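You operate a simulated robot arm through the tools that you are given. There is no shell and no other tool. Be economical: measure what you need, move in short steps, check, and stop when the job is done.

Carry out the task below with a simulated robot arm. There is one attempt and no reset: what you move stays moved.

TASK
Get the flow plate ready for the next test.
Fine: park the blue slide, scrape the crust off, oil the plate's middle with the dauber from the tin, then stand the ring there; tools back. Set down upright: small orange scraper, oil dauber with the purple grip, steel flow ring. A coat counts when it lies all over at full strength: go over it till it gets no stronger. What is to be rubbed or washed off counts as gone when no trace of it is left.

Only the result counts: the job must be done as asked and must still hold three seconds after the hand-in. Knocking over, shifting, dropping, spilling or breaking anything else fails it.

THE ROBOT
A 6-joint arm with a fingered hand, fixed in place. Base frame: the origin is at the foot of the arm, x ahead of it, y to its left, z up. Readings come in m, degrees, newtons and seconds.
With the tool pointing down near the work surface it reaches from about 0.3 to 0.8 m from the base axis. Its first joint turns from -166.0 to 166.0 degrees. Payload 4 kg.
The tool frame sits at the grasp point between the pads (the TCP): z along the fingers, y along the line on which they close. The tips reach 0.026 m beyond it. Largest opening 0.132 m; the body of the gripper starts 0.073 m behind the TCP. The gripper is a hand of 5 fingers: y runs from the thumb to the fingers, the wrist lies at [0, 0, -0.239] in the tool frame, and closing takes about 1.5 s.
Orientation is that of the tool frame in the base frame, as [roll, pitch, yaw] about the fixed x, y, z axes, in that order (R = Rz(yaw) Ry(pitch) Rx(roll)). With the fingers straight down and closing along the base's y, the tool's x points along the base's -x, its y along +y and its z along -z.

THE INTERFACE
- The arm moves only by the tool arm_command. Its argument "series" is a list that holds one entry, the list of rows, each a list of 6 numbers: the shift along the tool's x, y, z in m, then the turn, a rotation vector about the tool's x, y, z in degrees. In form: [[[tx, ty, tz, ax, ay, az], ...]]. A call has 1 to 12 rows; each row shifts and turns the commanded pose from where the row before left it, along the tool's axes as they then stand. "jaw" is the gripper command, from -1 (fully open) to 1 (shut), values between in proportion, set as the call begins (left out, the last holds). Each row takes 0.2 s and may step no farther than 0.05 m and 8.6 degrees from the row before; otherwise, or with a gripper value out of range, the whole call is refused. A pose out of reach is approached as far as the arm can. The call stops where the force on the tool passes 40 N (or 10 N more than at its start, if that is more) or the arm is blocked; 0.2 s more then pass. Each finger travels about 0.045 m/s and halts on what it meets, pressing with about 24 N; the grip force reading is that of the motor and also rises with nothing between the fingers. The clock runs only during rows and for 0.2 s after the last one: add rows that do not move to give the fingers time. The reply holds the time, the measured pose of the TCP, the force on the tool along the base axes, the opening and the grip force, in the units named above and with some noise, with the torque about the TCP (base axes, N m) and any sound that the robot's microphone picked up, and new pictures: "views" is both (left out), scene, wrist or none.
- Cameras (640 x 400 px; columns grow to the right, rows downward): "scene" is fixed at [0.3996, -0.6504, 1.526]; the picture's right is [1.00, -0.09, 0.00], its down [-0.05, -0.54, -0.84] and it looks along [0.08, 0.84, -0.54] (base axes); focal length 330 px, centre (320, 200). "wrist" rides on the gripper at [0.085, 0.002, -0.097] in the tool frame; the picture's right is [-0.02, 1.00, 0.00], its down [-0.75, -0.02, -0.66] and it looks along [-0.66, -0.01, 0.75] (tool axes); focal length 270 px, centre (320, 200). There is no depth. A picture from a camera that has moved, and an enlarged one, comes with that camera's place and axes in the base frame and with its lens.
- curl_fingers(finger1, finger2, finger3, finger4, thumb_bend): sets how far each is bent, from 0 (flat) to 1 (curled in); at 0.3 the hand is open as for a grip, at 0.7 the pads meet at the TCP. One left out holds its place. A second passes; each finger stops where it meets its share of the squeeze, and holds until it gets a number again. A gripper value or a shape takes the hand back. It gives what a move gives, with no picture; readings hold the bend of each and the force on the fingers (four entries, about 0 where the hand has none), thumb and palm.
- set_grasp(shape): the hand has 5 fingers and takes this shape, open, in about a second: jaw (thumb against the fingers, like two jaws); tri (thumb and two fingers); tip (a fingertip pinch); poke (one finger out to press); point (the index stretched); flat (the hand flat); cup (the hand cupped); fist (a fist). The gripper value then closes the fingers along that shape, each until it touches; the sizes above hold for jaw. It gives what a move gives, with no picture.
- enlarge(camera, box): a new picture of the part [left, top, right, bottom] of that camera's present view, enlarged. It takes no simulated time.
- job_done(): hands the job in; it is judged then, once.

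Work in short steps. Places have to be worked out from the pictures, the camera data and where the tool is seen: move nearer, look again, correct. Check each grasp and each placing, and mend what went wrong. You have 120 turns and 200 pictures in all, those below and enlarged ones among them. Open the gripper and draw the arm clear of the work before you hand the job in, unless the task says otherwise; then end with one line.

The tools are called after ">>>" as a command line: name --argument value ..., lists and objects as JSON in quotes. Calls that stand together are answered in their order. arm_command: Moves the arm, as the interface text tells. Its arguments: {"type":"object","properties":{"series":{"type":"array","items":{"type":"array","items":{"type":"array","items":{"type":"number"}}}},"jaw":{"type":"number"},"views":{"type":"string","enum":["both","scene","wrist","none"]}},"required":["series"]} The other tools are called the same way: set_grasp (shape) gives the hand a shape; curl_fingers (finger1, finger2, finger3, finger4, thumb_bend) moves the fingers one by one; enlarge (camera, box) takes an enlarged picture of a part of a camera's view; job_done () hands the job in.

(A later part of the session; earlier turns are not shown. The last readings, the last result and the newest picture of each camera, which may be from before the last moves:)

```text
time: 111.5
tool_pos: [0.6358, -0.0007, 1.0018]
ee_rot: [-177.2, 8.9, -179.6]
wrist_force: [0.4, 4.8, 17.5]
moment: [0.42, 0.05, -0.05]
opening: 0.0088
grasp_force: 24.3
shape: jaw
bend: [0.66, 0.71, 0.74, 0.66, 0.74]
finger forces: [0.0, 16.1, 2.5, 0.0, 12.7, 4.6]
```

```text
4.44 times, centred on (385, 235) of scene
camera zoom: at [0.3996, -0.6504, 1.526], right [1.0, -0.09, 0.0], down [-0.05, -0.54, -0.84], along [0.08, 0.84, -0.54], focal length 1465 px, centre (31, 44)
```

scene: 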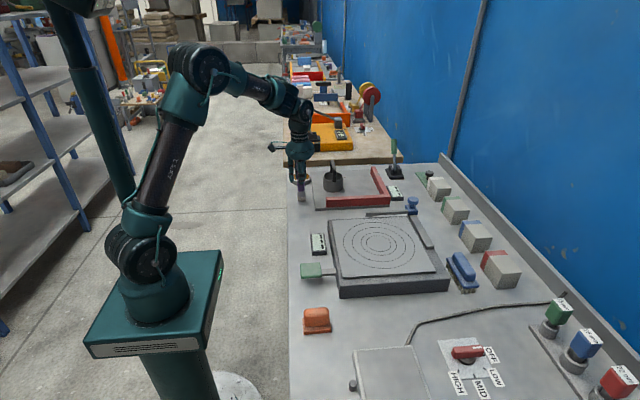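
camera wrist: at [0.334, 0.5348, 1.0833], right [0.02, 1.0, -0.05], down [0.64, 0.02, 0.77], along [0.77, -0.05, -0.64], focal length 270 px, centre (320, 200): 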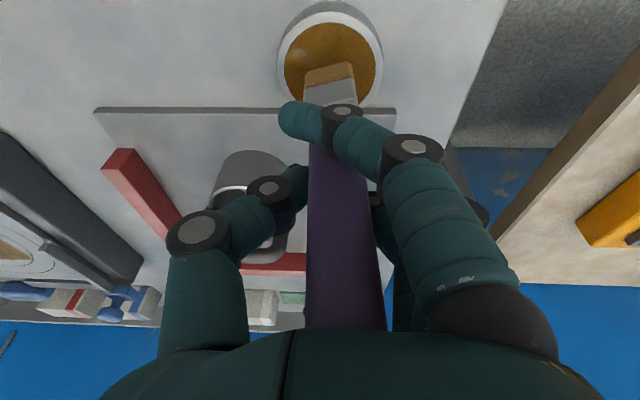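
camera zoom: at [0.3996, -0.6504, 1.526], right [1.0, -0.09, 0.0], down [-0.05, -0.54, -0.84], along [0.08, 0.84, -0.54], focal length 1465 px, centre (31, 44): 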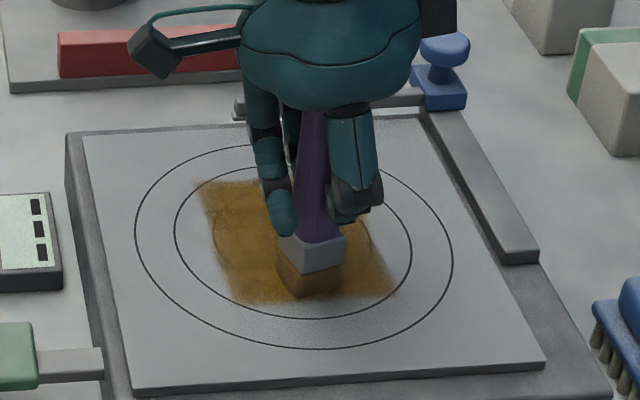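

Palm now backs the grip – steadier. Continue to the left edge, then lift and inspect.

>>> arm_command --series '[[[0.0119, 0, -0.0017, 0, 0, 0], [0, 0.026, -0.0012, 0, 0, 0], [0, 0.026, -0.0012, 0, 0, 0], [0, 0.026, -0.0012, 0, 0, 0], [0.0119, 0, -0.0017, 0, 0, 0], [0, -0.026, 0.0014, 0, 0, 0], [0, -0.026, 0.0014, 0, 0, 0], [0, -0.026, 0.0014, 0, 0, 0], [0.0119, 0, -0.0017, 0, 0, 0], [0, 0.026, -0.0012, 0, 0, 0], [0, 0.026, -0.0012, 0, 0, 0], [0, 0.026, -0.0012, 0, 0, 0]]]' --views "none"

>>> arm_command --series '[[[0, 0, -0.03, 0, 0, 0], [0.02, 0.04, -0.015, 0, 0, 0], [0.02, 0.045, 0, 0, 0, 0]]]' --views "none"

>>> enlarge --camera "scene" --box '[350, 210, 430, 270]'

```text
time: 114.1
tool_pos: [0.601, 0.0775, 1.0014]
ee_rot: [-177.2, 9.1, -179.7]
wrist_force: [-0.7, -10.9, 37.5]
moment: [-0.21, -0.13, -0.05]
opening: 0.0104
grasp_force: 24.4
shape: jaw
bend: [0.66, 0.71, 0.74, 0.66, 0.74]
finger forces: [0.0, 10.2, 2.0, 0.0, 25.0, 17.8]
```

```text
time: 114.9
tool_pos: [0.5528, 0.1637, 1.033]
ee_rot: [-177.1, 8.8, -179.6]
wrist_force: [-0.7, 0.0, -1.6]
moment: [-0.01, 0.01, 0.01]
opening: 0.0082
grasp_force: 23.8
shape: jaw
bend: [0.66, 0.7, 0.74, 0.66, 0.73]
finger forces: [0.0, 12.4, 2.1, 0.1, 14.2, 1.4]
```

```text
6.67 times, centred on (390, 240) of scene
camera zoom: at [0.3996, -0.6504, 1.526], right [1.0, -0.09, 0.0], down [-0.05, -0.54, -0.84], along [0.08, 0.84, -0.54], focal length 2197 px, centre (-147, -67)
```

zoom: 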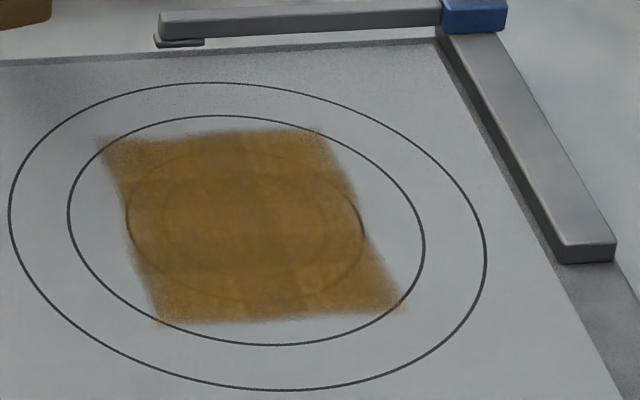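

Darker but still a little uneven toward the corners. Another reload and pass.

>>> arm_command --series '[[[-0.0042, -0.0013, -0.0267, 0, 0, 0], [0.0223, 0.038, -0.0054, 0, 0, 0], [0.0223, 0.038, -0.0054, 0, 0, 0], [0.0223, 0.038, -0.0054, 0, 0, 0], [0.0223, 0.038, -0.0054, 0, 0, 0], [0.0223, 0.038, -0.0054, 0, 0, 0], [0, 0.0433, -0.0021, 0, 0, 0], [0, 0.0433, -0.0021, 0, 0, 0], [0, 0.0433, -0.0021, 0, 0, 0], [0, 0.0433, -0.0021, 0, 0, 0], [0.0047, 0.0015, 0.0296, 0, 0, 0], [0.004, 0.0013, 0.025, 0, 0, 0]]]' --views "wrist"

>>> enlarge --camera "scene" --box '[270, 140, 330, 200]'

```text
time: 117.5
tool_pos: [0.4398, 0.5286, 1.0068]
ee_rot: [-177.3, 8.8, -179.7]
wrist_force: [-0.1, -0.4, -1.2]
moment: [-0.01, -0.05, -0.02]
opening: 0.0083
grasp_force: 24.2
shape: jaw
bend: [0.66, 0.7, 0.74, 0.66, 0.73]
finger forces: [0.0, 12.2, 2.3, 0.0, 13.9, 1.2]
camera wrist: at [0.3399, 0.5343, 1.089], right [0.02, 1.0, -0.05], down [0.64, 0.02, 0.77], along [0.77, -0.04, -0.64], focal length 270 px, centre (320, 200)
```

wrist: 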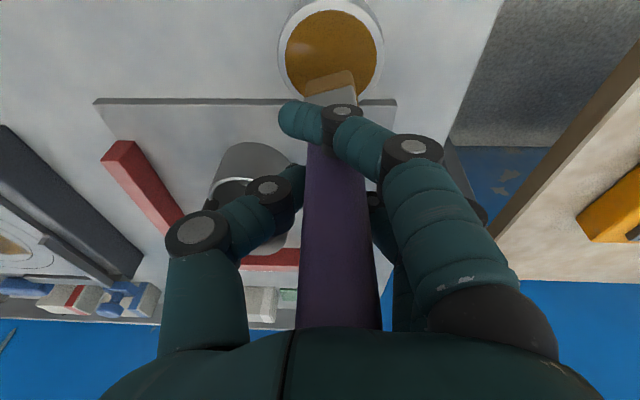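

```text
6.67 times, centred on (300, 170) of scene
camera zoom: at [0.3996, -0.6504, 1.526], right [1.0, -0.09, 0.0], down [-0.05, -0.54, -0.84], along [0.08, 0.84, -0.54], focal length 2197 px, centre (453, 400)
```

zoom: 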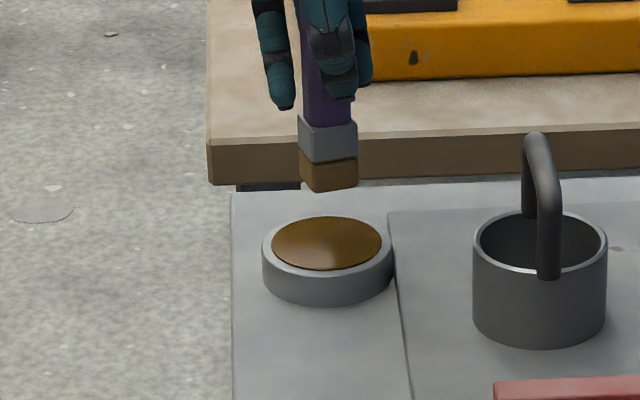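

Aligned in x; shift -6 mm in y and dip.

>>> arm_command --series '[[[0.0031, -0.005, 0.0195, 0, 0, 0], [0.0016, 0.0005, 0.0099, 0, 0, 0], [0.0005, 0, 0.004, 0, 0, 0], [0.0003, 0, 0.002, 0, 0, 0]]]' --views "none"

>>> arm_command --series '[[[0.0003, 0, 0.002, 0, 0, 0], [0.0003, 0, 0.002, 0, 0, 0], [0.0003, 0, 0.0015, 0, 0, 0], [0, 0, 0, 0, 0, 0]]]' --views "none"

>>> enlarge --camera "scene" --box '[270, 140, 330, 200]'

```text
time: 118.5
tool_pos: [0.4406, 0.5225, 0.9713]
ee_rot: [-177.2, 8.7, -179.6]
wrist_force: [-0.1, -0.7, -2.1]
moment: [-0.04, -0.05, 0.03]
opening: 0.0081
grasp_force: 23.9
shape: jaw
bend: [0.66, 0.7, 0.74, 0.66, 0.73]
finger forces: [0.1, 12.2, 2.2, 0.0, 13.8, 1.3]
```

```text
time: 119.5
tool_pos: [0.4383, 0.5218, 0.9659]
ee_rot: [-177.2, 8.9, -179.6]
wrist_force: [-1.6, -1.8, 7.8]
moment: [0.18, 0.07, 0.01]
opening: 0.0082
grasp_force: 23.7
shape: jaw
bend: [0.66, 0.7, 0.74, 0.66, 0.73]
finger forces: [0.1, 13.0, 1.8, 0.0, 14.6, 3.0]
```

```text
6.67 times, centred on (300, 170) of scene
camera zoom: at [0.3996, -0.6504, 1.526], right [1.0, -0.09, 0.0], down [-0.05, -0.54, -0.84], along [0.08, 0.84, -0.54], focal length 2197 px, centre (453, 400)
```

zoom: 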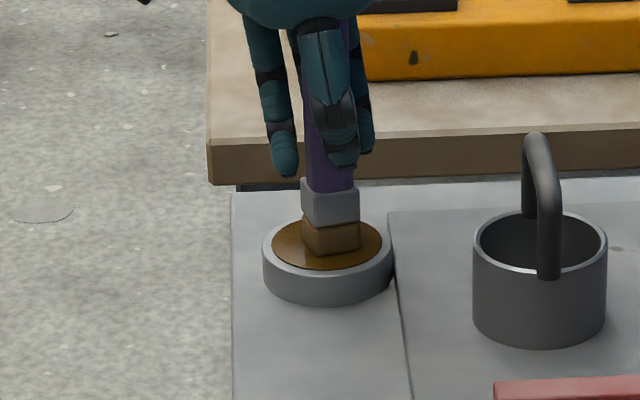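

Loaded. Return to the plate, to the far-right corner of the patch.

>>> arm_command --series '[[[-0.0073, -0.0023, -0.0464, 0, 0, 0], [-0.0073, -0.0023, -0.0464, 0, 0, 0], [0, -0.0425, 0.0021, 0, 0, 0], [0, -0.0425, 0.0021, 0, 0, 0], [0, -0.0425, 0.0021, 0, 0, 0], [0, -0.0425, 0.0021, 0, 0, 0]]]' --views "none"

>>> arm_command --series '[[[-0.0254, -0.0306, 0.0055, 0, 0, 0], [-0.0254, -0.0306, 0.0055, 0, 0, 0], [-0.0254, -0.0306, 0.0055, 0, 0, 0], [-0.0254, -0.0306, 0.0055, 0, 0, 0], [-0.0254, -0.0306, 0.0055, 0, 0, 0], [-0.0254, -0.0306, 0.0055, 0, 0, 0], [-0.0254, -0.0306, 0.0055, 0, 0, 0], [-0.0254, -0.0306, 0.0055, 0, 0, 0], [-0.0254, -0.0306, 0.0055, 0, 0, 0], [0.0039, 0.0012, 0.0247, 0, 0, 0], [0.0035, 0.001, 0.022, 0, 0, 0]]]' --views "none"

>>> enlarge --camera "scene" --box '[330, 190, 440, 280]'

```text
time: 120.9
tool_pos: [0.4398, 0.353, 1.06]
ee_rot: [-177.2, 8.8, -179.5]
wrist_force: [0.6, -0.2, -1.6]
moment: [0.01, 0.0, -0.02]
opening: 0.0079
grasp_force: 24.0
shape: jaw
bend: [0.66, 0.7, 0.74, 0.66, 0.73]
finger forces: [0.0, 12.0, 2.2, 0.0, 13.6, 1.2]
```

```text
time: 123.3
tool_pos: [0.6733, 0.0754, 1.0112]
ee_rot: [-177.2, 8.8, -179.6]
wrist_force: [-0.2, 0.3, -0.5]
moment: [0.0, 0.0, -0.01]
opening: 0.0077
grasp_force: 23.9
shape: jaw
bend: [0.66, 0.7, 0.74, 0.66, 0.73]
finger forces: [0.1, 11.9, 2.2, 0.0, 13.6, 1.1]
```

```text
4.44 times, centred on (385, 235) of scene
camera zoom: at [0.3996, -0.6504, 1.526], right [1.0, -0.09, 0.0], down [-0.05, -0.54, -0.84], along [0.08, 0.84, -0.54], focal length 1465 px, centre (31, 44)
```

zoom: 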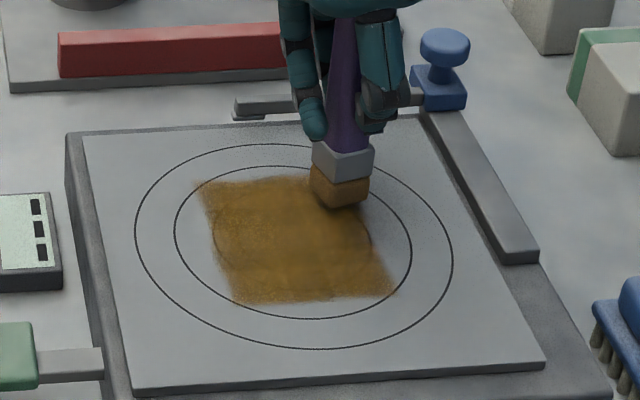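

Lower to contact and zigzag leftwards.

>>> arm_command --series '[[[0.001, 0, 0.007, 0, 0, 0], [0.0003, 0, 0.002, 0, 0, 0], [0, -0.026, 0.0014, 0, 0, 0], [0, -0.026, 0.0014, 0, 0, 0], [0, -0.026, 0.0014, 0, 0, 0], [0.0119, 0, -0.0018, 0, 0, 0], [0, 0.026, -0.0012, 0, 0, 0], [0, 0.026, -0.0012, 0, 0, 0], [0, 0.026, -0.0012, 0, 0, 0], [0.0119, 0, -0.0017, 0, 0, 0]]]' --views "none"

>>> arm_command --series '[[[0, -0.026, 0.0014, 0, 0, 0], [0, -0.026, 0.0014, 0, 0, 0], [0, -0.026, 0.0014, 0, 0, 0], [0.0119, 0, -0.0018, 0, 0, 0], [0, 0.026, -0.0012, 0, 0, 0], [0, 0.026, -0.0012, 0, 0, 0], [0, 0.026, -0.0012, 0, 0, 0], [0.0119, 0, -0.0018, 0, 0, 0], [0, -0.026, 0.0014, 0, 0, 0], [0, -0.026, 0.0014, 0, 0, 0], [0, -0.026, 0.0014, 0, 0, 0], [0.0119, 0, -0.0018, 0, 0, 0]]]' --views "none"

>>> arm_command --series '[[[0, 0.026, -0.0012, 0, 0, 0], [0, 0.026, -0.0012, 0, 0, 0], [0, 0.026, -0.0012, 0, 0, 0], [0.0099, 0, -0.0018, 0, 0, 0], [0, -0.026, 0.0014, 0, 0, 0], [0, -0.026, 0.0014, 0, 0, 0], [0, -0.026, 0.0014, 0, 0, 0]]]' --views "none"

>>> enlarge --camera "scene" --box '[330, 190, 440, 280]'

```text
time: 125.5
tool_pos: [0.6506, 0.0751, 1.0027]
ee_rot: [-177.2, 8.9, -179.5]
wrist_force: [0.6, 0.1, 4.0]
moment: [0.12, -0.07, -0.03]
opening: 0.0077
grasp_force: 24.3
shape: jaw
bend: [0.66, 0.7, 0.74, 0.66, 0.73]
finger forces: [0.0, 12.3, 2.4, 0.0, 14.2, 2.0]
```

```text
time: 128.1
tool_pos: [0.6157, -0.0027, 1.0007]
ee_rot: [-177.2, 8.9, -179.8]
wrist_force: [6.2, -0.7, 18.0]
moment: [0.33, -0.04, -0.09]
opening: 0.0078
grasp_force: 24.2
shape: jaw
bend: [0.66, 0.71, 0.74, 0.66, 0.73]
finger forces: [0.0, 13.2, 3.4, 0.0, 15.3, 8.2]
```

```text
time: 129.7
tool_pos: [0.6046, -0.0037, 1.0002]
ee_rot: [-177.2, 8.9, -179.5]
wrist_force: [-0.1, 6.3, 17.7]
moment: [0.41, 0.21, -0.04]
opening: 0.0081
grasp_force: 24.0
shape: jaw
bend: [0.66, 0.71, 0.74, 0.66, 0.73]
finger forces: [0.0, 15.5, 2.7, 0.0, 11.2, 10.2]
```

```text
4.44 times, centred on (385, 235) of scene
camera zoom: at [0.3996, -0.6504, 1.526], right [1.0, -0.09, 0.0], down [-0.05, -0.54, -0.84], along [0.08, 0.84, -0.54], focal length 1465 px, centre (31, 44)
```

zoom: 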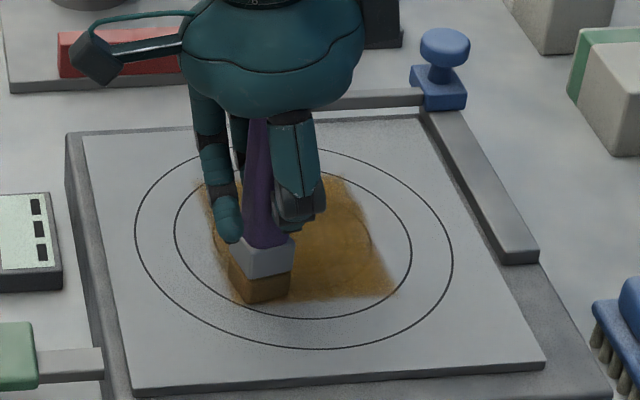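

Now cross passes in x over five lanes.

>>> arm_command --series '[[[-0.0198, 0, 0.0033, 0, 0, 0], [-0.0198, 0, 0.0033, 0, 0, 0], [-0.0198, 0, 0.0033, 0, 0, 0], [-0.0198, 0, 0.0033, 0, 0, 0], [0, 0.019, -0.001, 0, 0, 0], [0.0198, 0, -0.0031, 0, 0, 0], [0.0198, 0, -0.0031, 0, 0, 0], [0.0198, 0, -0.0031, 0, 0, 0], [0.0198, 0, -0.0031, 0, 0, 0], [0, 0.019, -0.001, 0, 0, 0]]]' --views "none"

>>> arm_command --series '[[[-0.0198, 0, 0.0033, 0, 0, 0], [-0.0198, 0, 0.0033, 0, 0, 0], [-0.0198, 0, 0.0033, 0, 0, 0], [-0.0198, 0, 0.0033, 0, 0, 0], [0, 0.019, -0.001, 0, 0, 0], [0.0198, 0, -0.0031, 0, 0, 0], [0.0198, 0, -0.0031, 0, 0, 0], [0.0198, 0, -0.0031, 0, 0, 0], [0.0198, 0, -0.0031, 0, 0, 0], [0, 0.019, -0.001, 0, 0, 0]]]' --views "none"

>>> arm_command --series '[[[-0.0198, 0, 0.0033, 0, 0, 0], [-0.0198, 0, 0.0033, 0, 0, 0], [-0.0198, 0, 0.0033, 0, 0, 0], [-0.0198, 0, 0.0033, 0, 0, 0], [0, 0, -0.03, 0, 0, 0], [0.02, 0.045, -0.015, 0, 0, 0], [0.02, 0.045, 0, 0, 0, 0]]]' --views "none"

>>> enlarge --camera "scene" --box '[350, 210, 430, 270]'

```text
time: 131.9
tool_pos: [0.6038, 0.0352, 1.0003]
ee_rot: [-177.2, 9.0, -179.8]
wrist_force: [-0.5, -10.4, 30.5]
moment: [-0.21, -0.09, -0.06]
opening: 0.0091
grasp_force: 23.8
shape: jaw
bend: [0.66, 0.71, 0.74, 0.66, 0.73]
finger forces: [0.1, 10.1, 3.1, 0.0, 22.0, 19.7]
```

```text
time: 134.1
tool_pos: [0.6029, 0.0696, 1.0018]
ee_rot: [-177.2, 9.1, -179.8]
wrist_force: [0.2, -1.4, 8.0]
moment: [0.07, 0.0, -0.01]
opening: 0.0083
grasp_force: 24.3
shape: jaw
bend: [0.66, 0.7, 0.74, 0.66, 0.73]
finger forces: [0.1, 11.9, 2.7, 0.1, 14.9, 9.8]
stopped in row 10: the force on the tool passed its limit at 44 N (the readings are from after the stop); the commanded pose is now the measured one
```

```text
refused: row 6 steps farther than a row can; nothing moved
```

```text
6.67 times, centred on (390, 240) of scene
camera zoom: at [0.3996, -0.6504, 1.526], right [1.0, -0.09, 0.0], down [-0.05, -0.54, -0.84], along [0.08, 0.84, -0.54], focal length 2197 px, centre (-147, -67)
```

zoom: 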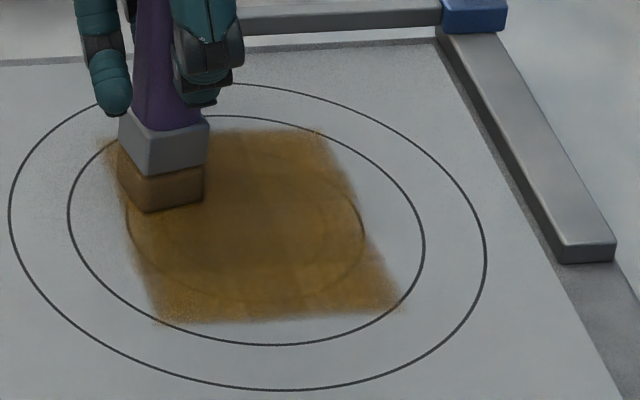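

Top lane next, then lift off and compare.

>>> arm_command --series '[[[0, 0.007, -0.0004, 0, 0, 0], [-0.0198, 0, 0.0033, 0, 0, 0], [-0.0198, 0, 0.0033, 0, 0, 0], [-0.0198, 0, 0.0033, 0, 0, 0], [-0.0198, 0, 0.0033, 0, 0, 0], [0.0198, -0.004, -0.0031, 0, 0, 0], [0.0198, 0, -0.0031, 0, 0, 0], [0, 0, -0.03, 0, 0, 0], [0.02, 0.035, -0.015, 0, 0, 0], [0.02, 0.035, 0, 0, 0, 0]]]' --views "none"

>>> enlarge --camera "scene" --box '[350, 210, 430, 270]'

```text
time: 136.3
tool_pos: [0.5968, 0.1444, 1.0353]
ee_rot: [-177.1, 8.9, -180.0]
wrist_force: [0.2, -0.3, -1.2]
moment: [-0.02, 0.04, -0.01]
opening: 0.0076
grasp_force: 24.2
shape: jaw
bend: [0.66, 0.7, 0.74, 0.66, 0.72]
finger forces: [0.1, 11.4, 2.8, 0.1, 12.7, 5.4]
```

```text
6.67 times, centred on (390, 240) of scene
camera zoom: at [0.3996, -0.6504, 1.526], right [1.0, -0.09, 0.0], down [-0.05, -0.54, -0.84], along [0.08, 0.84, -0.54], focal length 2197 px, centre (-147, -67)
```

zoom: 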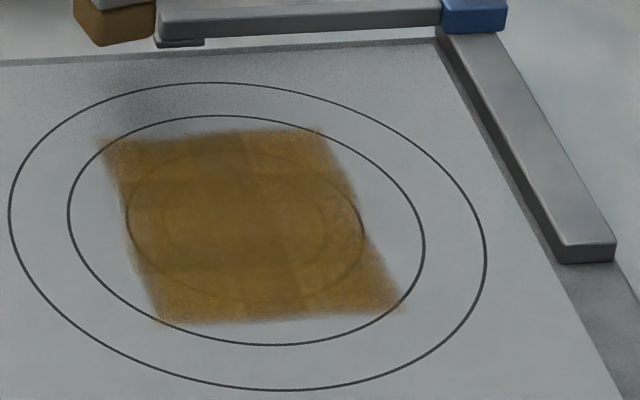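

The -y band and right side look lighter. I use the remaining oil there: back down at the near-left corner.

>>> arm_command --series '[[[0, -0.0365, 0.0018, 0, 0, 0], [0, -0.0365, 0.0018, 0, 0, 0], [0, -0.0365, 0.0018, 0, 0, 0], [0, -0.0365, 0.0018, 0, 0, 0], [0.0031, 0.001, 0.0197, 0, 0, 0], [0.0017, 0.0004, 0.011, 0, 0, 0], [0.0004, 0, 0.0025, 0, 0, 0], [0.0002, 0, 0.0015, 0, 0, 0]]]' --views "none"

>>> arm_command --series '[[[-0.015, -0.002, 0.0025, 0, 0, 0], [-0.015, 0, 0.0025, 0, 0, 0], [-0.015, 0, 0.0025, 0, 0, 0], [-0.015, 0, 0.0025, 0, 0, 0], [-0.015, 0, 0.0025, 0, 0, 0], [0, 0.007, -0.0004, 0, 0, 0], [0.015, 0, -0.0023, 0, 0, 0], [0.015, 0, -0.0023, 0, 0, 0], [0.015, 0, -0.0023, 0, 0, 0], [0.015, 0, -0.0023, 0, 0, 0], [0.015, 0, -0.0023, 0, 0, 0], [0, 0.008, -0.0004, 0, 0, 0]]]' --views "none"

>>> enlarge --camera "scene" --box '[350, 210, 430, 270]'

```text
time: 138.1
tool_pos: [0.5987, -0.0027, 1.0014]
ee_rot: [-177.1, 9.1, -179.8]
wrist_force: [-2.2, -1.7, 17.0]
moment: [0.36, 0.15, 0.04]
opening: 0.0078
grasp_force: 23.6
shape: jaw
bend: [0.66, 0.7, 0.74, 0.66, 0.72]
finger forces: [0.0, 12.6, 2.3, 0.1, 13.8, 14.4]
```

```text
time: 140.7
tool_pos: [0.5992, 0.0082, 1.0016]
ee_rot: [-177.0, 9.3, 180.0]
wrist_force: [0.7, -2.6, 10.4]
moment: [0.06, -0.06, 0.01]
opening: 0.0083
grasp_force: 23.9
shape: jaw
bend: [0.66, 0.71, 0.74, 0.66, 0.73]
finger forces: [0.0, 11.4, 2.9, 0.0, 14.4, 12.6]
stopped in row 12: the force on the tool passed its limit at 41 N (the readings are from after the stop); the commanded pose is now the measured one
```

```text
6.67 times, centred on (390, 240) of scene
camera zoom: at [0.3996, -0.6504, 1.526], right [1.0, -0.09, 0.0], down [-0.05, -0.54, -0.84], along [0.08, 0.84, -0.54], focal length 2197 px, centre (-147, -67)
```

zoom: 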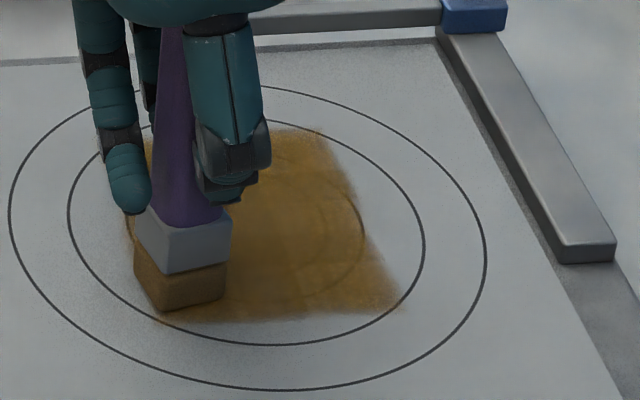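

Better at the bottom. Now +x across and y strokes over the right third.

>>> arm_command --series '[[[-0.0198, -0.003, 0.0028, 0, 0, 0], [-0.0198, 0, 0.0031, 0, 0, 0], [-0.0198, 0, 0.0031, 0, 0, 0], [-0.0198, 0, 0.0031, 0, 0, 0], [-0.0138, 0, 0.0022, 0, 0, 0], [0, 0.02, -0.001, 0, 0, 0], [0, 0.02, -0.001, 0, 0, 0], [0, 0.02, -0.001, 0, 0, 0], [0, 0.014, -0.001, 0, 0, 0]]]' --views "none"

>>> arm_command --series '[[[0.01, 0, -0.0014, 0, 0, 0], [0, -0.02, 0.0011, 0, 0, 0], [0, -0.02, 0.0011, 0, 0, 0], [0, -0.02, 0.0011, 0, 0, 0], [0, -0.016, 0.0011, 0, 0, 0], [0.01, 0, -0.0014, 0, 0, 0], [0, 0.02, -0.0009, 0, 0, 0], [0, 0.02, -0.0009, 0, 0, 0], [0, 0.02, -0.0009, 0, 0, 0], [0, 0.016, -0.0009, 0, 0, 0]]]' --views "none"

>>> enlarge --camera "scene" --box '[350, 210, 430, 270]'

```text
time: 142.7
tool_pos: [0.6935, 0.0777, 1.0004]
ee_rot: [-177.1, 9.2, 180.0]
wrist_force: [0.4, -2.6, 14.2]
moment: [0.02, -0.08, -0.04]
opening: 0.0079
grasp_force: 24.0
shape: jaw
bend: [0.66, 0.7, 0.74, 0.66, 0.72]
finger forces: [0.0, 11.2, 3.0, 0.0, 16.0, 12.8]
```

```text
time: 144.9
tool_pos: [0.6726, 0.0786, 1.001]
ee_rot: [-177.1, 9.3, -180.0]
wrist_force: [0.1, -7.7, 27.7]
moment: [-0.13, -0.15, -0.03]
opening: 0.0083
grasp_force: 24.0
shape: jaw
bend: [0.66, 0.7, 0.74, 0.66, 0.73]
finger forces: [0.0, 10.0, 3.4, 0.1, 20.0, 21.4]
```

```text
6.67 times, centred on (390, 240) of scene
camera zoom: at [0.3996, -0.6504, 1.526], right [1.0, -0.09, 0.0], down [-0.05, -0.54, -0.84], along [0.08, 0.84, -0.54], focal length 2197 px, centre (-147, -67)
```

zoom: 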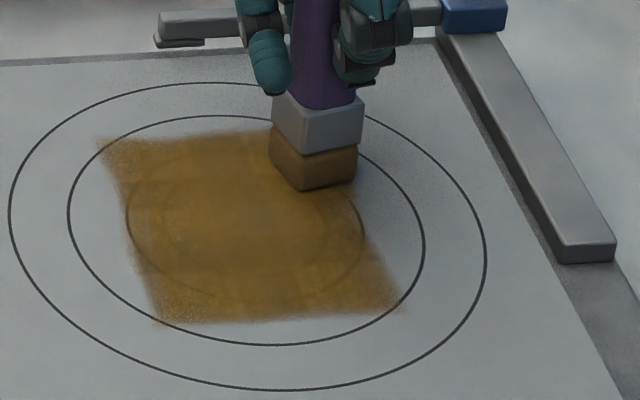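

Much more uniform. Finish with the top edge leftwards and the left edge, going slightly beyond the borders.

>>> arm_command --series '[[[0.0198, 0.001, -0.0032, 0, 0, 0], [0.0198, 0, -0.0032, 0, 0, 0], [0.0198, 0, -0.0032, 0, 0, 0], [0.0168, 0, -0.0028, 0, 0, 0], [0, -0.02, 0.0011, 0, 0, 0], [0, -0.02, 0.0011, 0, 0, 0], [0, -0.02, 0.0011, 0, 0, 0], [0, -0.02, 0.0011, 0, 0, 0], [0.008, -0.004, -0.001, 0, 0, 0], [0, 0.02, -0.001, 0, 0, 0], [0, 0.02, -0.001, 0, 0, 0], [0, 0.02, -0.001, 0, 0, 0]]]' --views "none"

>>> arm_command --series '[[[0, 0.02, -0.001, 0, 0, 0], [-0.012, 0, 0.0019, 0, 0, 0], [-0.012, 0.004, 0.0018, 0, 0, 0], [0, -0.02, 0.001, 0, 0, 0], [0, -0.02, 0.001, 0, 0, 0], [0, -0.02, 0.001, 0, 0, 0], [0, -0.02, 0.001, 0, 0, 0], [0, 0, -0.03, 0, 0, 0], [0.03, -0.03, -0.02, 0, 0, 0], [0.03, -0.03, 0, 0, 0, 0]]]' --views "none"

>>> enlarge --camera "scene" --box '[350, 210, 430, 270]'

```text
time: 147.5
tool_pos: [0.5858, 0.0537, 0.9999]
ee_rot: [-177.1, 9.2, -179.9]
wrist_force: [-0.3, -9.3, 29.4]
moment: [-0.11, -0.13, -0.02]
opening: 0.0083
grasp_force: 24.1
shape: jaw
bend: [0.66, 0.7, 0.74, 0.66, 0.73]
finger forces: [0.0, 10.6, 3.9, 0.0, 20.2, 23.8]
```

```text
time: 149.0
tool_pos: [0.6131, 0.0199, 1.0009]
ee_rot: [-177.3, 9.3, -179.7]
wrist_force: [0.1, 0.0, 8.5]
moment: [0.03, 0.04, 0.0]
opening: 0.0073
grasp_force: 23.8
shape: jaw
bend: [0.66, 0.7, 0.74, 0.66, 0.73]
finger forces: [0.0, 13.0, 2.7, 0.1, 13.4, 8.7]
stopped in row 7: the force on the tool passed its limit at 42 N (the readings are from after the stop); the commanded pose is now the measured one
```

```text
6.67 times, centred on (390, 240) of scene
camera zoom: at [0.3996, -0.6504, 1.526], right [1.0, -0.09, 0.0], down [-0.05, -0.54, -0.84], along [0.08, 0.84, -0.54], focal length 2197 px, centre (-147, -67)
```

zoom: 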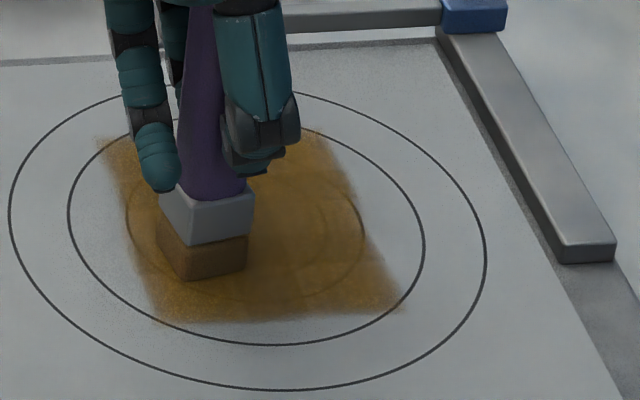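

Finish that stroke and lift toward the dauber's home; inspect without shadow.

>>> arm_command --series '[[[0, -0.02, 0.0006, 0, 0, 0], [0.012, 0, -0.002, 0, 0, 0], [-0.006, -0.002, -0.04, 0, 0, 0], [0.028, 0.038, -0.006, 0, 0, 0], [0.028, 0.038, -0.006, 0, 0, 0], [0.028, 0.038, -0.006, 0, 0, 0], [0.028, 0.038, -0.006, 0, 0, 0], [0.028, 0.038, -0.006, 0, 0, 0]]]' --views "wrist"

>>> enlarge --camera "scene" --box '[350, 210, 430, 270]'

```text
time: 150.8
tool_pos: [0.4576, 0.1904, 1.0392]
ee_rot: [-177.1, 9.3, -179.9]
wrist_force: [-0.3, 0.0, -1.3]
moment: [0.01, -0.01, 0.0]
opening: 0.0072
grasp_force: 23.9
shape: jaw
bend: [0.66, 0.7, 0.74, 0.66, 0.73]
finger forces: [0.0, 12.1, 2.6, 0.0, 12.9, 4.4]
camera wrist: at [0.3573, 0.1977, 1.1208], right [0.03, 1.0, -0.05], down [0.64, 0.02, 0.77], along [0.77, -0.05, -0.64], focal length 270 px, centre (320, 200)
```

wrist: 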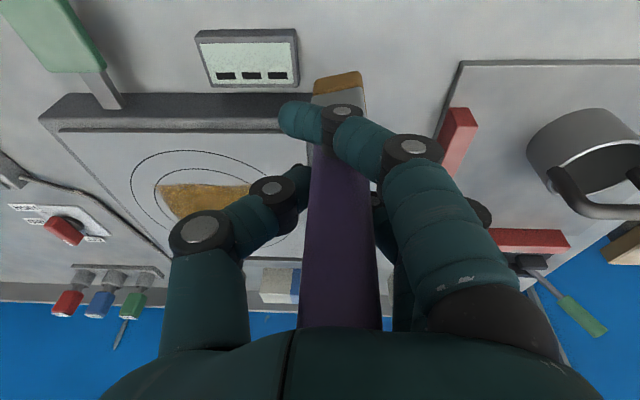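

```text
6.67 times, centred on (390, 240) of scene
camera zoom: at [0.3996, -0.6504, 1.526], right [1.0, -0.09, 0.0], down [-0.05, -0.54, -0.84], along [0.08, 0.84, -0.54], focal length 2197 px, centre (-147, -67)
```

zoom: 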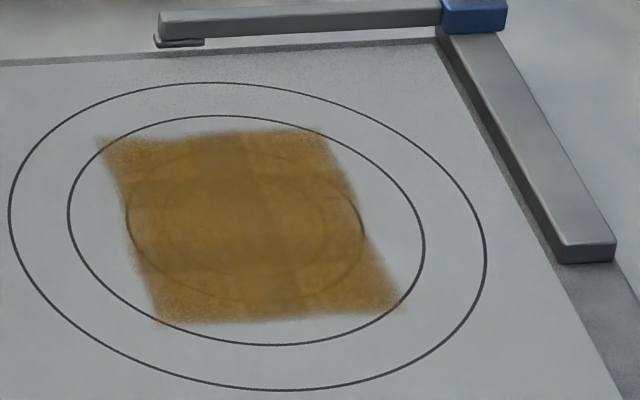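

Fairly uniform, yet a slightly darker cross remains, so corners aren't at full strength. One more reload.

>>> arm_command --series '[[[0.01, -0.001, -0.0215, 0, 0, 0], [0.001, 0.0415, -0.0022, 0, 0, 0], [0.001, 0.0415, -0.0022, 0, 0, 0], [0.001, 0.0415, -0.0022, 0, 0, 0], [0.001, 0.0415, -0.0022, 0, 0, 0], [0.001, 0.0415, -0.0022, 0, 0, 0], [0.001, 0.0415, -0.0022, 0, 0, 0], [0.001, 0.0415, -0.0022, 0, 0, 0], [0.001, 0.0415, -0.0022, 0, 0, 0], [0.0062, 0.002, 0.0395, 0, 0, 0]]]' --views "none"

>>> enlarge --camera "scene" --box '[270, 140, 330, 200]'

```text
time: 153.0
tool_pos: [0.4343, 0.5241, 1.0191]
ee_rot: [-177.1, 9.2, -179.8]
wrist_force: [0.2, 0.4, -0.7]
moment: [0.0, 0.0, -0.03]
opening: 0.0067
grasp_force: 23.8
shape: jaw
bend: [0.66, 0.7, 0.74, 0.66, 0.73]
finger forces: [0.1, 12.2, 2.6, 0.0, 13.1, 4.0]
```

```text
6.67 times, centred on (300, 170) of scene
camera zoom: at [0.3996, -0.6504, 1.526], right [1.0, -0.09, 0.0], down [-0.05, -0.54, -0.84], along [0.08, 0.84, -0.54], focal length 2197 px, centre (453, 400)
```

zoom: 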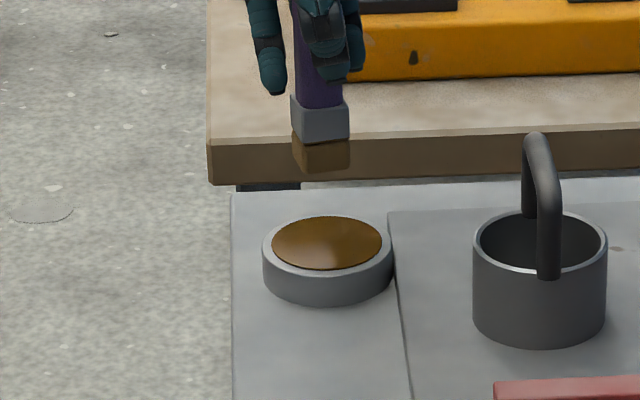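

Aligned; dip down to contact.

>>> arm_command --series '[[[0.0005, 0, 0.0202, 0, 0, 0], [0.0031, 0.001, 0.0197, 0, 0, 0], [0.0011, 0, 0.0069, 0, 0, 0], [0.0003, 0, 0.002, 0, 0, 0]]]' --views "none"

>>> arm_command --series '[[[0.0003, 0, 0.002, 0, 0, 0], [0.0003, 0, 0.002, 0, 0, 0], [0.0002, 0, 0.001, 0, 0, 0], [0, 0, 0, 0, 0, 0]]]' --views "none"

>>> enlarge --camera "scene" --box '[270, 140, 330, 200]'

```text
time: 154.0
tool_pos: [0.4388, 0.522, 0.9685]
ee_rot: [-177.2, 9.3, -179.8]
wrist_force: [-0.3, 0.0, -1.3]
moment: [-0.01, 0.01, 0.0]
opening: 0.0072
grasp_force: 23.7
shape: jaw
bend: [0.66, 0.7, 0.74, 0.66, 0.73]
finger forces: [0.0, 12.2, 2.6, 0.0, 13.0, 3.9]
```

```text
time: 155.0
tool_pos: [0.4387, 0.5211, 0.965]
ee_rot: [-177.2, 9.4, -179.9]
wrist_force: [0.8, 0.2, 10.4]
moment: [0.02, -0.02, 0.01]
opening: 0.0072
grasp_force: 23.9
shape: jaw
bend: [0.66, 0.7, 0.74, 0.66, 0.73]
finger forces: [0.1, 12.7, 2.9, 0.0, 13.9, 8.0]
```

```text
6.67 times, centred on (300, 170) of scene
camera zoom: at [0.3996, -0.6504, 1.526], right [1.0, -0.09, 0.0], down [-0.05, -0.54, -0.84], along [0.08, 0.84, -0.54], focal length 2197 px, centre (453, 400)
```

zoom: 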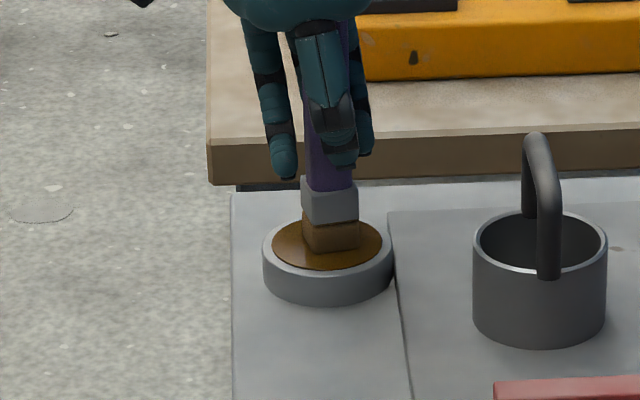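

Loaded. Return to the far-right corner and run the same zigzag.

>>> arm_command --series '[[[-0.0074, -0.0023, -0.0469, 0, 0, 0], [-0.0074, -0.0023, -0.0469, 0, 0, 0], [0, -0.0425, 0.0021, 0, 0, 0], [0, -0.0425, 0.0021, 0, 0, 0], [0, -0.0425, 0.0021, 0, 0, 0], [0, -0.0425, 0.0021, 0, 0, 0]]]' --views "none"

>>> arm_command --series '[[[-0.0256, -0.0302, 0.0056, 0, 0, 0], [-0.0256, -0.0302, 0.0056, 0, 0, 0], [-0.0256, -0.0302, 0.0056, 0, 0, 0], [-0.0256, -0.0302, 0.0056, 0, 0, 0], [-0.0256, -0.0302, 0.0056, 0, 0, 0], [-0.0256, -0.0302, 0.0056, 0, 0, 0], [-0.0256, -0.0302, 0.0056, 0, 0, 0], [-0.0256, -0.0302, 0.0056, 0, 0, 0], [-0.0256, -0.0302, 0.0056, 0, 0, 0], [0.0039, 0.0012, 0.0247, 0, 0, 0], [0.0035, 0.001, 0.022, 0, 0, 0]]]' --views "none"

>>> arm_command --series '[[[0.001, 0, 0.007, 0, 0, 0], [0.0003, 0, 0.002, 0, 0, 0], [0.0003, 0, 0.001, 0, 0, 0]]]' --views "none"

```text
time: 156.4
tool_pos: [0.4399, 0.3506, 1.0599]
ee_rot: [-177.1, 9.3, -179.7]
wrist_force: [-0.8, -0.2, -1.5]
moment: [0.02, -0.03, 0.01]
opening: 0.0071
grasp_force: 24.8
shape: jaw
bend: [0.66, 0.7, 0.74, 0.66, 0.73]
finger forces: [0.0, 12.2, 2.8, 0.0, 13.2, 3.8]
```

```text
time: 158.8
tool_pos: [0.6741, 0.0788, 1.0111]
ee_rot: [-177.2, 9.3, -179.9]
wrist_force: [1.1, 0.6, -1.4]
moment: [-0.04, -0.01, 0.0]
opening: 0.0072
grasp_force: 24.0
shape: jaw
bend: [0.66, 0.7, 0.74, 0.66, 0.73]
finger forces: [0.0, 12.1, 2.7, 0.0, 13.3, 3.5]
```

```text
time: 159.6
tool_pos: [0.6733, 0.0785, 1.0018]
ee_rot: [-177.1, 9.3, -179.9]
wrist_force: [-0.1, -0.4, -1.8]
moment: [-0.02, 0.0, 0.05]
opening: 0.0072
grasp_force: 23.8
shape: jaw
bend: [0.66, 0.7, 0.74, 0.66, 0.73]
finger forces: [0.0, 12.0, 2.7, 0.0, 13.3, 3.5]
```

Not quite touching; lower 2.5 mm and zigzag.

>>> arm_command --series '[[[-0.008, 0, 0.003, 0, 0, 0], [0.0002, 0, 0.0011, 0, 0, 0], [0, -0.026, 0.0013, 0, 0, 0], [0, -0.026, 0.0013, 0, 0, 0], [0, -0.026, 0.0013, 0, 0, 0], [0.0119, 0, -0.0018, 0, 0, 0], [0, 0.026, -0.0013, 0, 0, 0], [0, 0.026, -0.0013, 0, 0, 0], [0, 0.026, -0.0013, 0, 0, 0], [0.0119, 0, -0.0018, 0, 0, 0]]]' --views "none"

>>> arm_command --series '[[[0, -0.026, 0.0013, 0, 0, 0], [0, -0.026, 0.0013, 0, 0, 0], [0, -0.026, 0.0013, 0, 0, 0], [0.0119, 0, -0.0018, 0, 0, 0], [0, 0.026, -0.0013, 0, 0, 0], [0, 0.026, -0.0013, 0, 0, 0], [0, 0.026, -0.0013, 0, 0, 0], [0.0119, 0, -0.0018, 0, 0, 0], [0, -0.026, 0.0013, 0, 0, 0], [0, -0.026, 0.0013, 0, 0, 0], [0, -0.026, 0.0013, 0, 0, 0], [0.0119, 0, -0.0018, 0, 0, 0]]]' --views "none"

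>>> arm_command --series '[[[0, 0.026, -0.0013, 0, 0, 0], [0, 0.026, -0.0013, 0, 0, 0], [0, 0.026, -0.0013, 0, 0, 0], [0.0099, 0, -0.0018, 0, 0, 0], [0, -0.026, 0.0013, 0, 0, 0], [0, -0.026, 0.0013, 0, 0, 0], [0, -0.026, 0.0013, 0, 0, 0], [0.0099, 0, -0.0016, 0, 0, 0], [0, 0.026, -0.0013, 0, 0, 0], [0, 0.026, -0.0013, 0, 0, 0], [0, 0.026, -0.0013, 0, 0, 0]]]' --views "none"

>>> enlarge --camera "scene" --box '[350, 210, 430, 270]'

```text
time: 161.8
tool_pos: [0.6579, 0.0784, 1.0007]
ee_rot: [-177.2, 9.3, -179.6]
wrist_force: [8.8, -2.3, 32.4]
moment: [0.43, 0.03, -0.08]
opening: 0.0087
grasp_force: 23.9
shape: jaw
bend: [0.66, 0.7, 0.74, 0.66, 0.74]
finger forces: [0.0, 12.9, 6.3, 0.1, 16.0, 22.4]
```

```text
time: 164.4
tool_pos: [0.6229, -0.0015, 1.0002]
ee_rot: [-177.1, 9.5, -179.9]
wrist_force: [9.0, 4.8, 33.9]
moment: [0.24, -0.28, -0.07]
opening: 0.0079
grasp_force: 23.7
shape: jaw
bend: [0.66, 0.7, 0.74, 0.66, 0.73]
finger forces: [0.0, 13.6, 12.8, 0.0, 14.0, 26.8]
```

```text
time: 166.4
tool_pos: [0.6031, 0.0188, 1.0015]
ee_rot: [-177.0, 9.4, 179.7]
wrist_force: [1.6, -2.0, 9.3]
moment: [0.07, 0.05, -0.02]
opening: 0.0078
grasp_force: 23.7
shape: jaw
bend: [0.66, 0.69, 0.73, 0.66, 0.73]
finger forces: [0.0, 12.6, 5.6, 0.0, 13.7, 11.8]
stopped in row 10: the force on the tool passed its limit at 47 N (the readings are from after the stop); the commanded pose is now the measured one
```

```text
6.67 times, centred on (390, 240) of scene
camera zoom: at [0.3996, -0.6504, 1.526], right [1.0, -0.09, 0.0], down [-0.05, -0.54, -0.84], along [0.08, 0.84, -0.54], focal length 2197 px, centre (-147, -67)
```

zoom: 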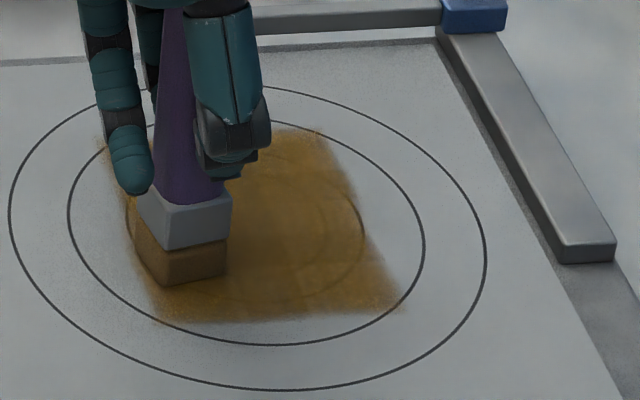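

Finish the left column, then top, right and bottom borders.

>>> arm_command --series '[[[0.006, 0.02, -0.0019, 0, 0, 0], [0, 0.02, -0.001, 0, 0, 0], [0, 0.022, -0.0011, 0, 0, 0], [-0.0198, 0, 0.0031, 0, 0, 0], [-0.0198, 0, 0.0031, 0, 0, 0], [-0.0198, 0, 0.0031, 0, 0, 0], [-0.0198, 0, 0.0031, 0, 0, 0], [-0.01, 0, 0.0016, 0, 0, 0], [0.002, -0.026, 0.0015, 0, 0, 0], [0, -0.026, 0.0013, 0, 0, 0], [0, -0.028, 0.0014, 0, 0, 0]]]' --views "none"

>>> arm_command --series '[[[0.0198, -0.002, -0.0028, 0, 0, 0], [0.0198, 0, -0.0031, 0, 0, 0], [0.0198, 0, -0.0031, 0, 0, 0], [0.0198, 0, -0.0031, 0, 0, 0], [0.012, 0, -0.0018, 0, 0, 0], [-0.0198, 0.012, 0.0026, 0, 0, 0], [-0.0198, 0, 0.0031, 0, 0, 0], [-0.0198, 0, 0.0031, 0, 0, 0], [-0.0198, 0, 0.0031, 0, 0, 0]]]' --views "none"

>>> arm_command --series '[[[-0.006, -0.002, -0.04, 0, 0, 0], [0.028, 0.038, -0.006, 0, 0, 0], [0.028, 0.038, -0.006, 0, 0, 0], [0.028, 0.038, -0.006, 0, 0, 0], [0.028, 0.038, -0.006, 0, 0, 0], [0.028, 0.038, -0.006, 0, 0, 0], [0.028, 0.038, -0.006, 0, 0, 0]]]' --views "none"

>>> enlarge --camera "scene" --box '[350, 210, 430, 270]'

```text
time: 168.8
tool_pos: [0.6851, -0.0017, 1.0005]
ee_rot: [-177.0, 9.3, 179.7]
wrist_force: [-0.1, 1.6, 7.0]
moment: [0.3, -0.02, -0.01]
opening: 0.0075
grasp_force: 24.1
shape: jaw
bend: [0.66, 0.69, 0.73, 0.66, 0.73]
finger forces: [0.0, 14.2, 5.4, 0.1, 11.3, 10.3]
```

```text
time: 170.8
tool_pos: [0.6715, 0.0098, 0.9999]
ee_rot: [-177.1, 9.5, 179.9]
wrist_force: [-8.8, 0.1, 24.4]
moment: [0.6, 0.38, 0.22]
opening: 0.0078
grasp_force: 24.1
shape: jaw
bend: [0.66, 0.7, 0.74, 0.66, 0.73]
finger forces: [0.0, 15.5, 3.0, 0.0, 11.5, 23.6]
```

```text
time: 172.4
tool_pos: [0.5023, 0.2401, 1.0353]
ee_rot: [-177.0, 9.5, 179.7]
wrist_force: [0.1, 0.3, -1.1]
moment: [-0.01, 0.0, -0.01]
opening: 0.0076
grasp_force: 23.9
shape: jaw
bend: [0.66, 0.7, 0.74, 0.66, 0.73]
finger forces: [0.0, 11.7, 4.5, 0.0, 11.9, 6.2]
```

```text
6.67 times, centred on (390, 240) of scene
camera zoom: at [0.3996, -0.6504, 1.526], right [1.0, -0.09, 0.0], down [-0.05, -0.54, -0.84], along [0.08, 0.84, -0.54], focal length 2197 px, centre (-147, -67)
```

zoom: 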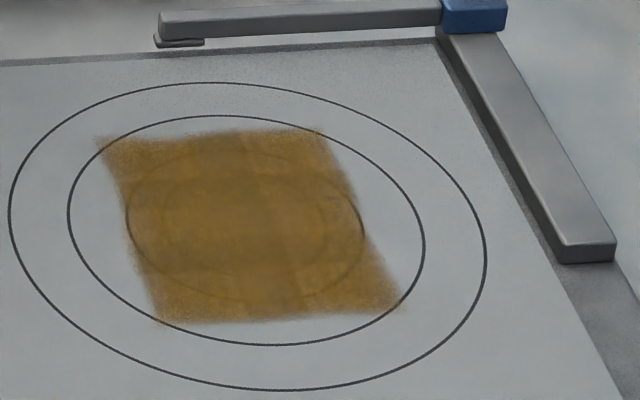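

No stronger than before the last load: coat is saturated and even. Now the dauber goes back to (0.423, 0.391).

>>> arm_command --series '[[[0.0178, 0.0358, -0.0047, 0, 0, 0], [0.0178, 0.0358, -0.0047, 0, 0, 0], [0.0178, 0.0358, -0.0047, 0, 0, 0], [0.0178, 0.0358, -0.0047, 0, 0, 0], [0.006, 0.0018, 0.039, 0, 0, 0], [0.0055, 0.0017, 0.035, 0, 0, 0]]]' --views "wrist"

>>> enlarge --camera "scene" --box '[270, 120, 350, 210]'

```text
time: 173.8
tool_pos: [0.4327, 0.3854, 0.9604]
ee_rot: [-177.0, 9.4, 179.8]
wrist_force: [0.2, -0.9, -1.3]
moment: [-0.04, -0.03, -0.02]
opening: 0.0077
grasp_force: 24.3
shape: jaw
bend: [0.66, 0.7, 0.74, 0.66, 0.73]
finger forces: [0.0, 11.7, 4.3, 0.1, 12.1, 5.7]
camera wrist: at [0.3324, 0.3934, 1.0419], right [0.03, 1.0, -0.05], down [0.63, 0.02, 0.77], along [0.77, -0.06, -0.63], focal length 270 px, centre (320, 200)
```

wrist: 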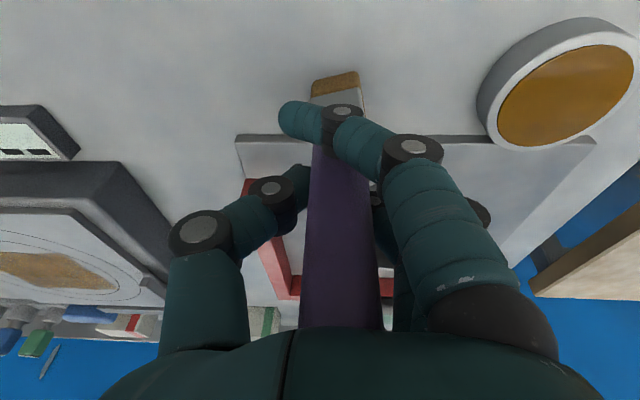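

```text
4.44 times, centred on (310, 165) of scene
camera zoom: at [0.3996, -0.6504, 1.526], right [1.0, -0.09, 0.0], down [-0.05, -0.54, -0.84], along [0.08, 0.84, -0.54], focal length 1465 px, centre (364, 356)
```

zoom: 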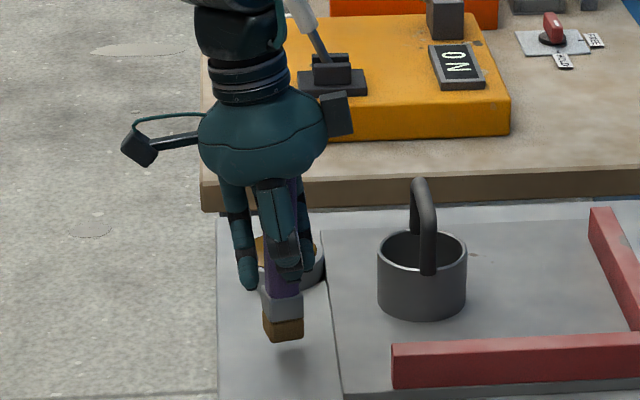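

Directly above its original spot (foot would land at the same pixels). Lower to contact.

>>> arm_command --series '[[[0.002, 0.0006, 0.012, 0, 0, 0], [0.0005, 0, 0.003, 0, 0, 0], [0.0003, 0, 0.002, 0, 0, 0], [0.0003, 0, 0.0015, 0, 0, 0]]]' --views "none"

>>> arm_command --series '[[[0.0003, 0, 0.0015, 0, 0, 0], [0.0002, 0, 0.001, 0, 0, 0]]]' --views "none"

>>> enlarge --camera "scene" --box '[270, 120, 350, 210]'

```text
time: 174.8
tool_pos: [0.4325, 0.3844, 0.9432]
ee_rot: [-177.1, 9.4, 179.8]
wrist_force: [-0.9, -1.2, 8.7]
moment: [0.16, 0.01, 0.02]
opening: 0.0075
grasp_force: 24.1
shape: jaw
bend: [0.66, 0.7, 0.74, 0.66, 0.73]
finger forces: [0.1, 12.2, 4.2, 0.0, 12.4, 9.5]
```

```text
time: 175.4
tool_pos: [0.432, 0.3842, 0.942]
ee_rot: [-177.3, 9.6, 179.6]
wrist_force: [-3.6, -5.4, 39.8]
moment: [0.6, 0.19, 0.1]
opening: 0.008
grasp_force: 24.4
shape: jaw
bend: [0.66, 0.7, 0.74, 0.66, 0.73]
finger forces: [0.0, 13.6, 3.9, 0.1, 15.3, 30.3]
```

```text
4.44 times, centred on (310, 165) of scene
camera zoom: at [0.3996, -0.6504, 1.526], right [1.0, -0.09, 0.0], down [-0.05, -0.54, -0.84], along [0.08, 0.84, -0.54], focal length 1465 px, centre (364, 356)
```

zoom: 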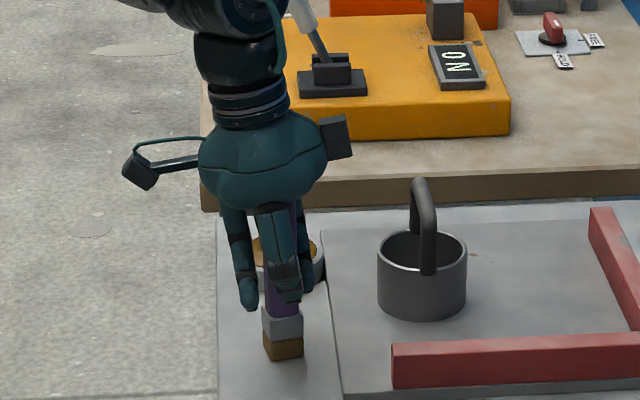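

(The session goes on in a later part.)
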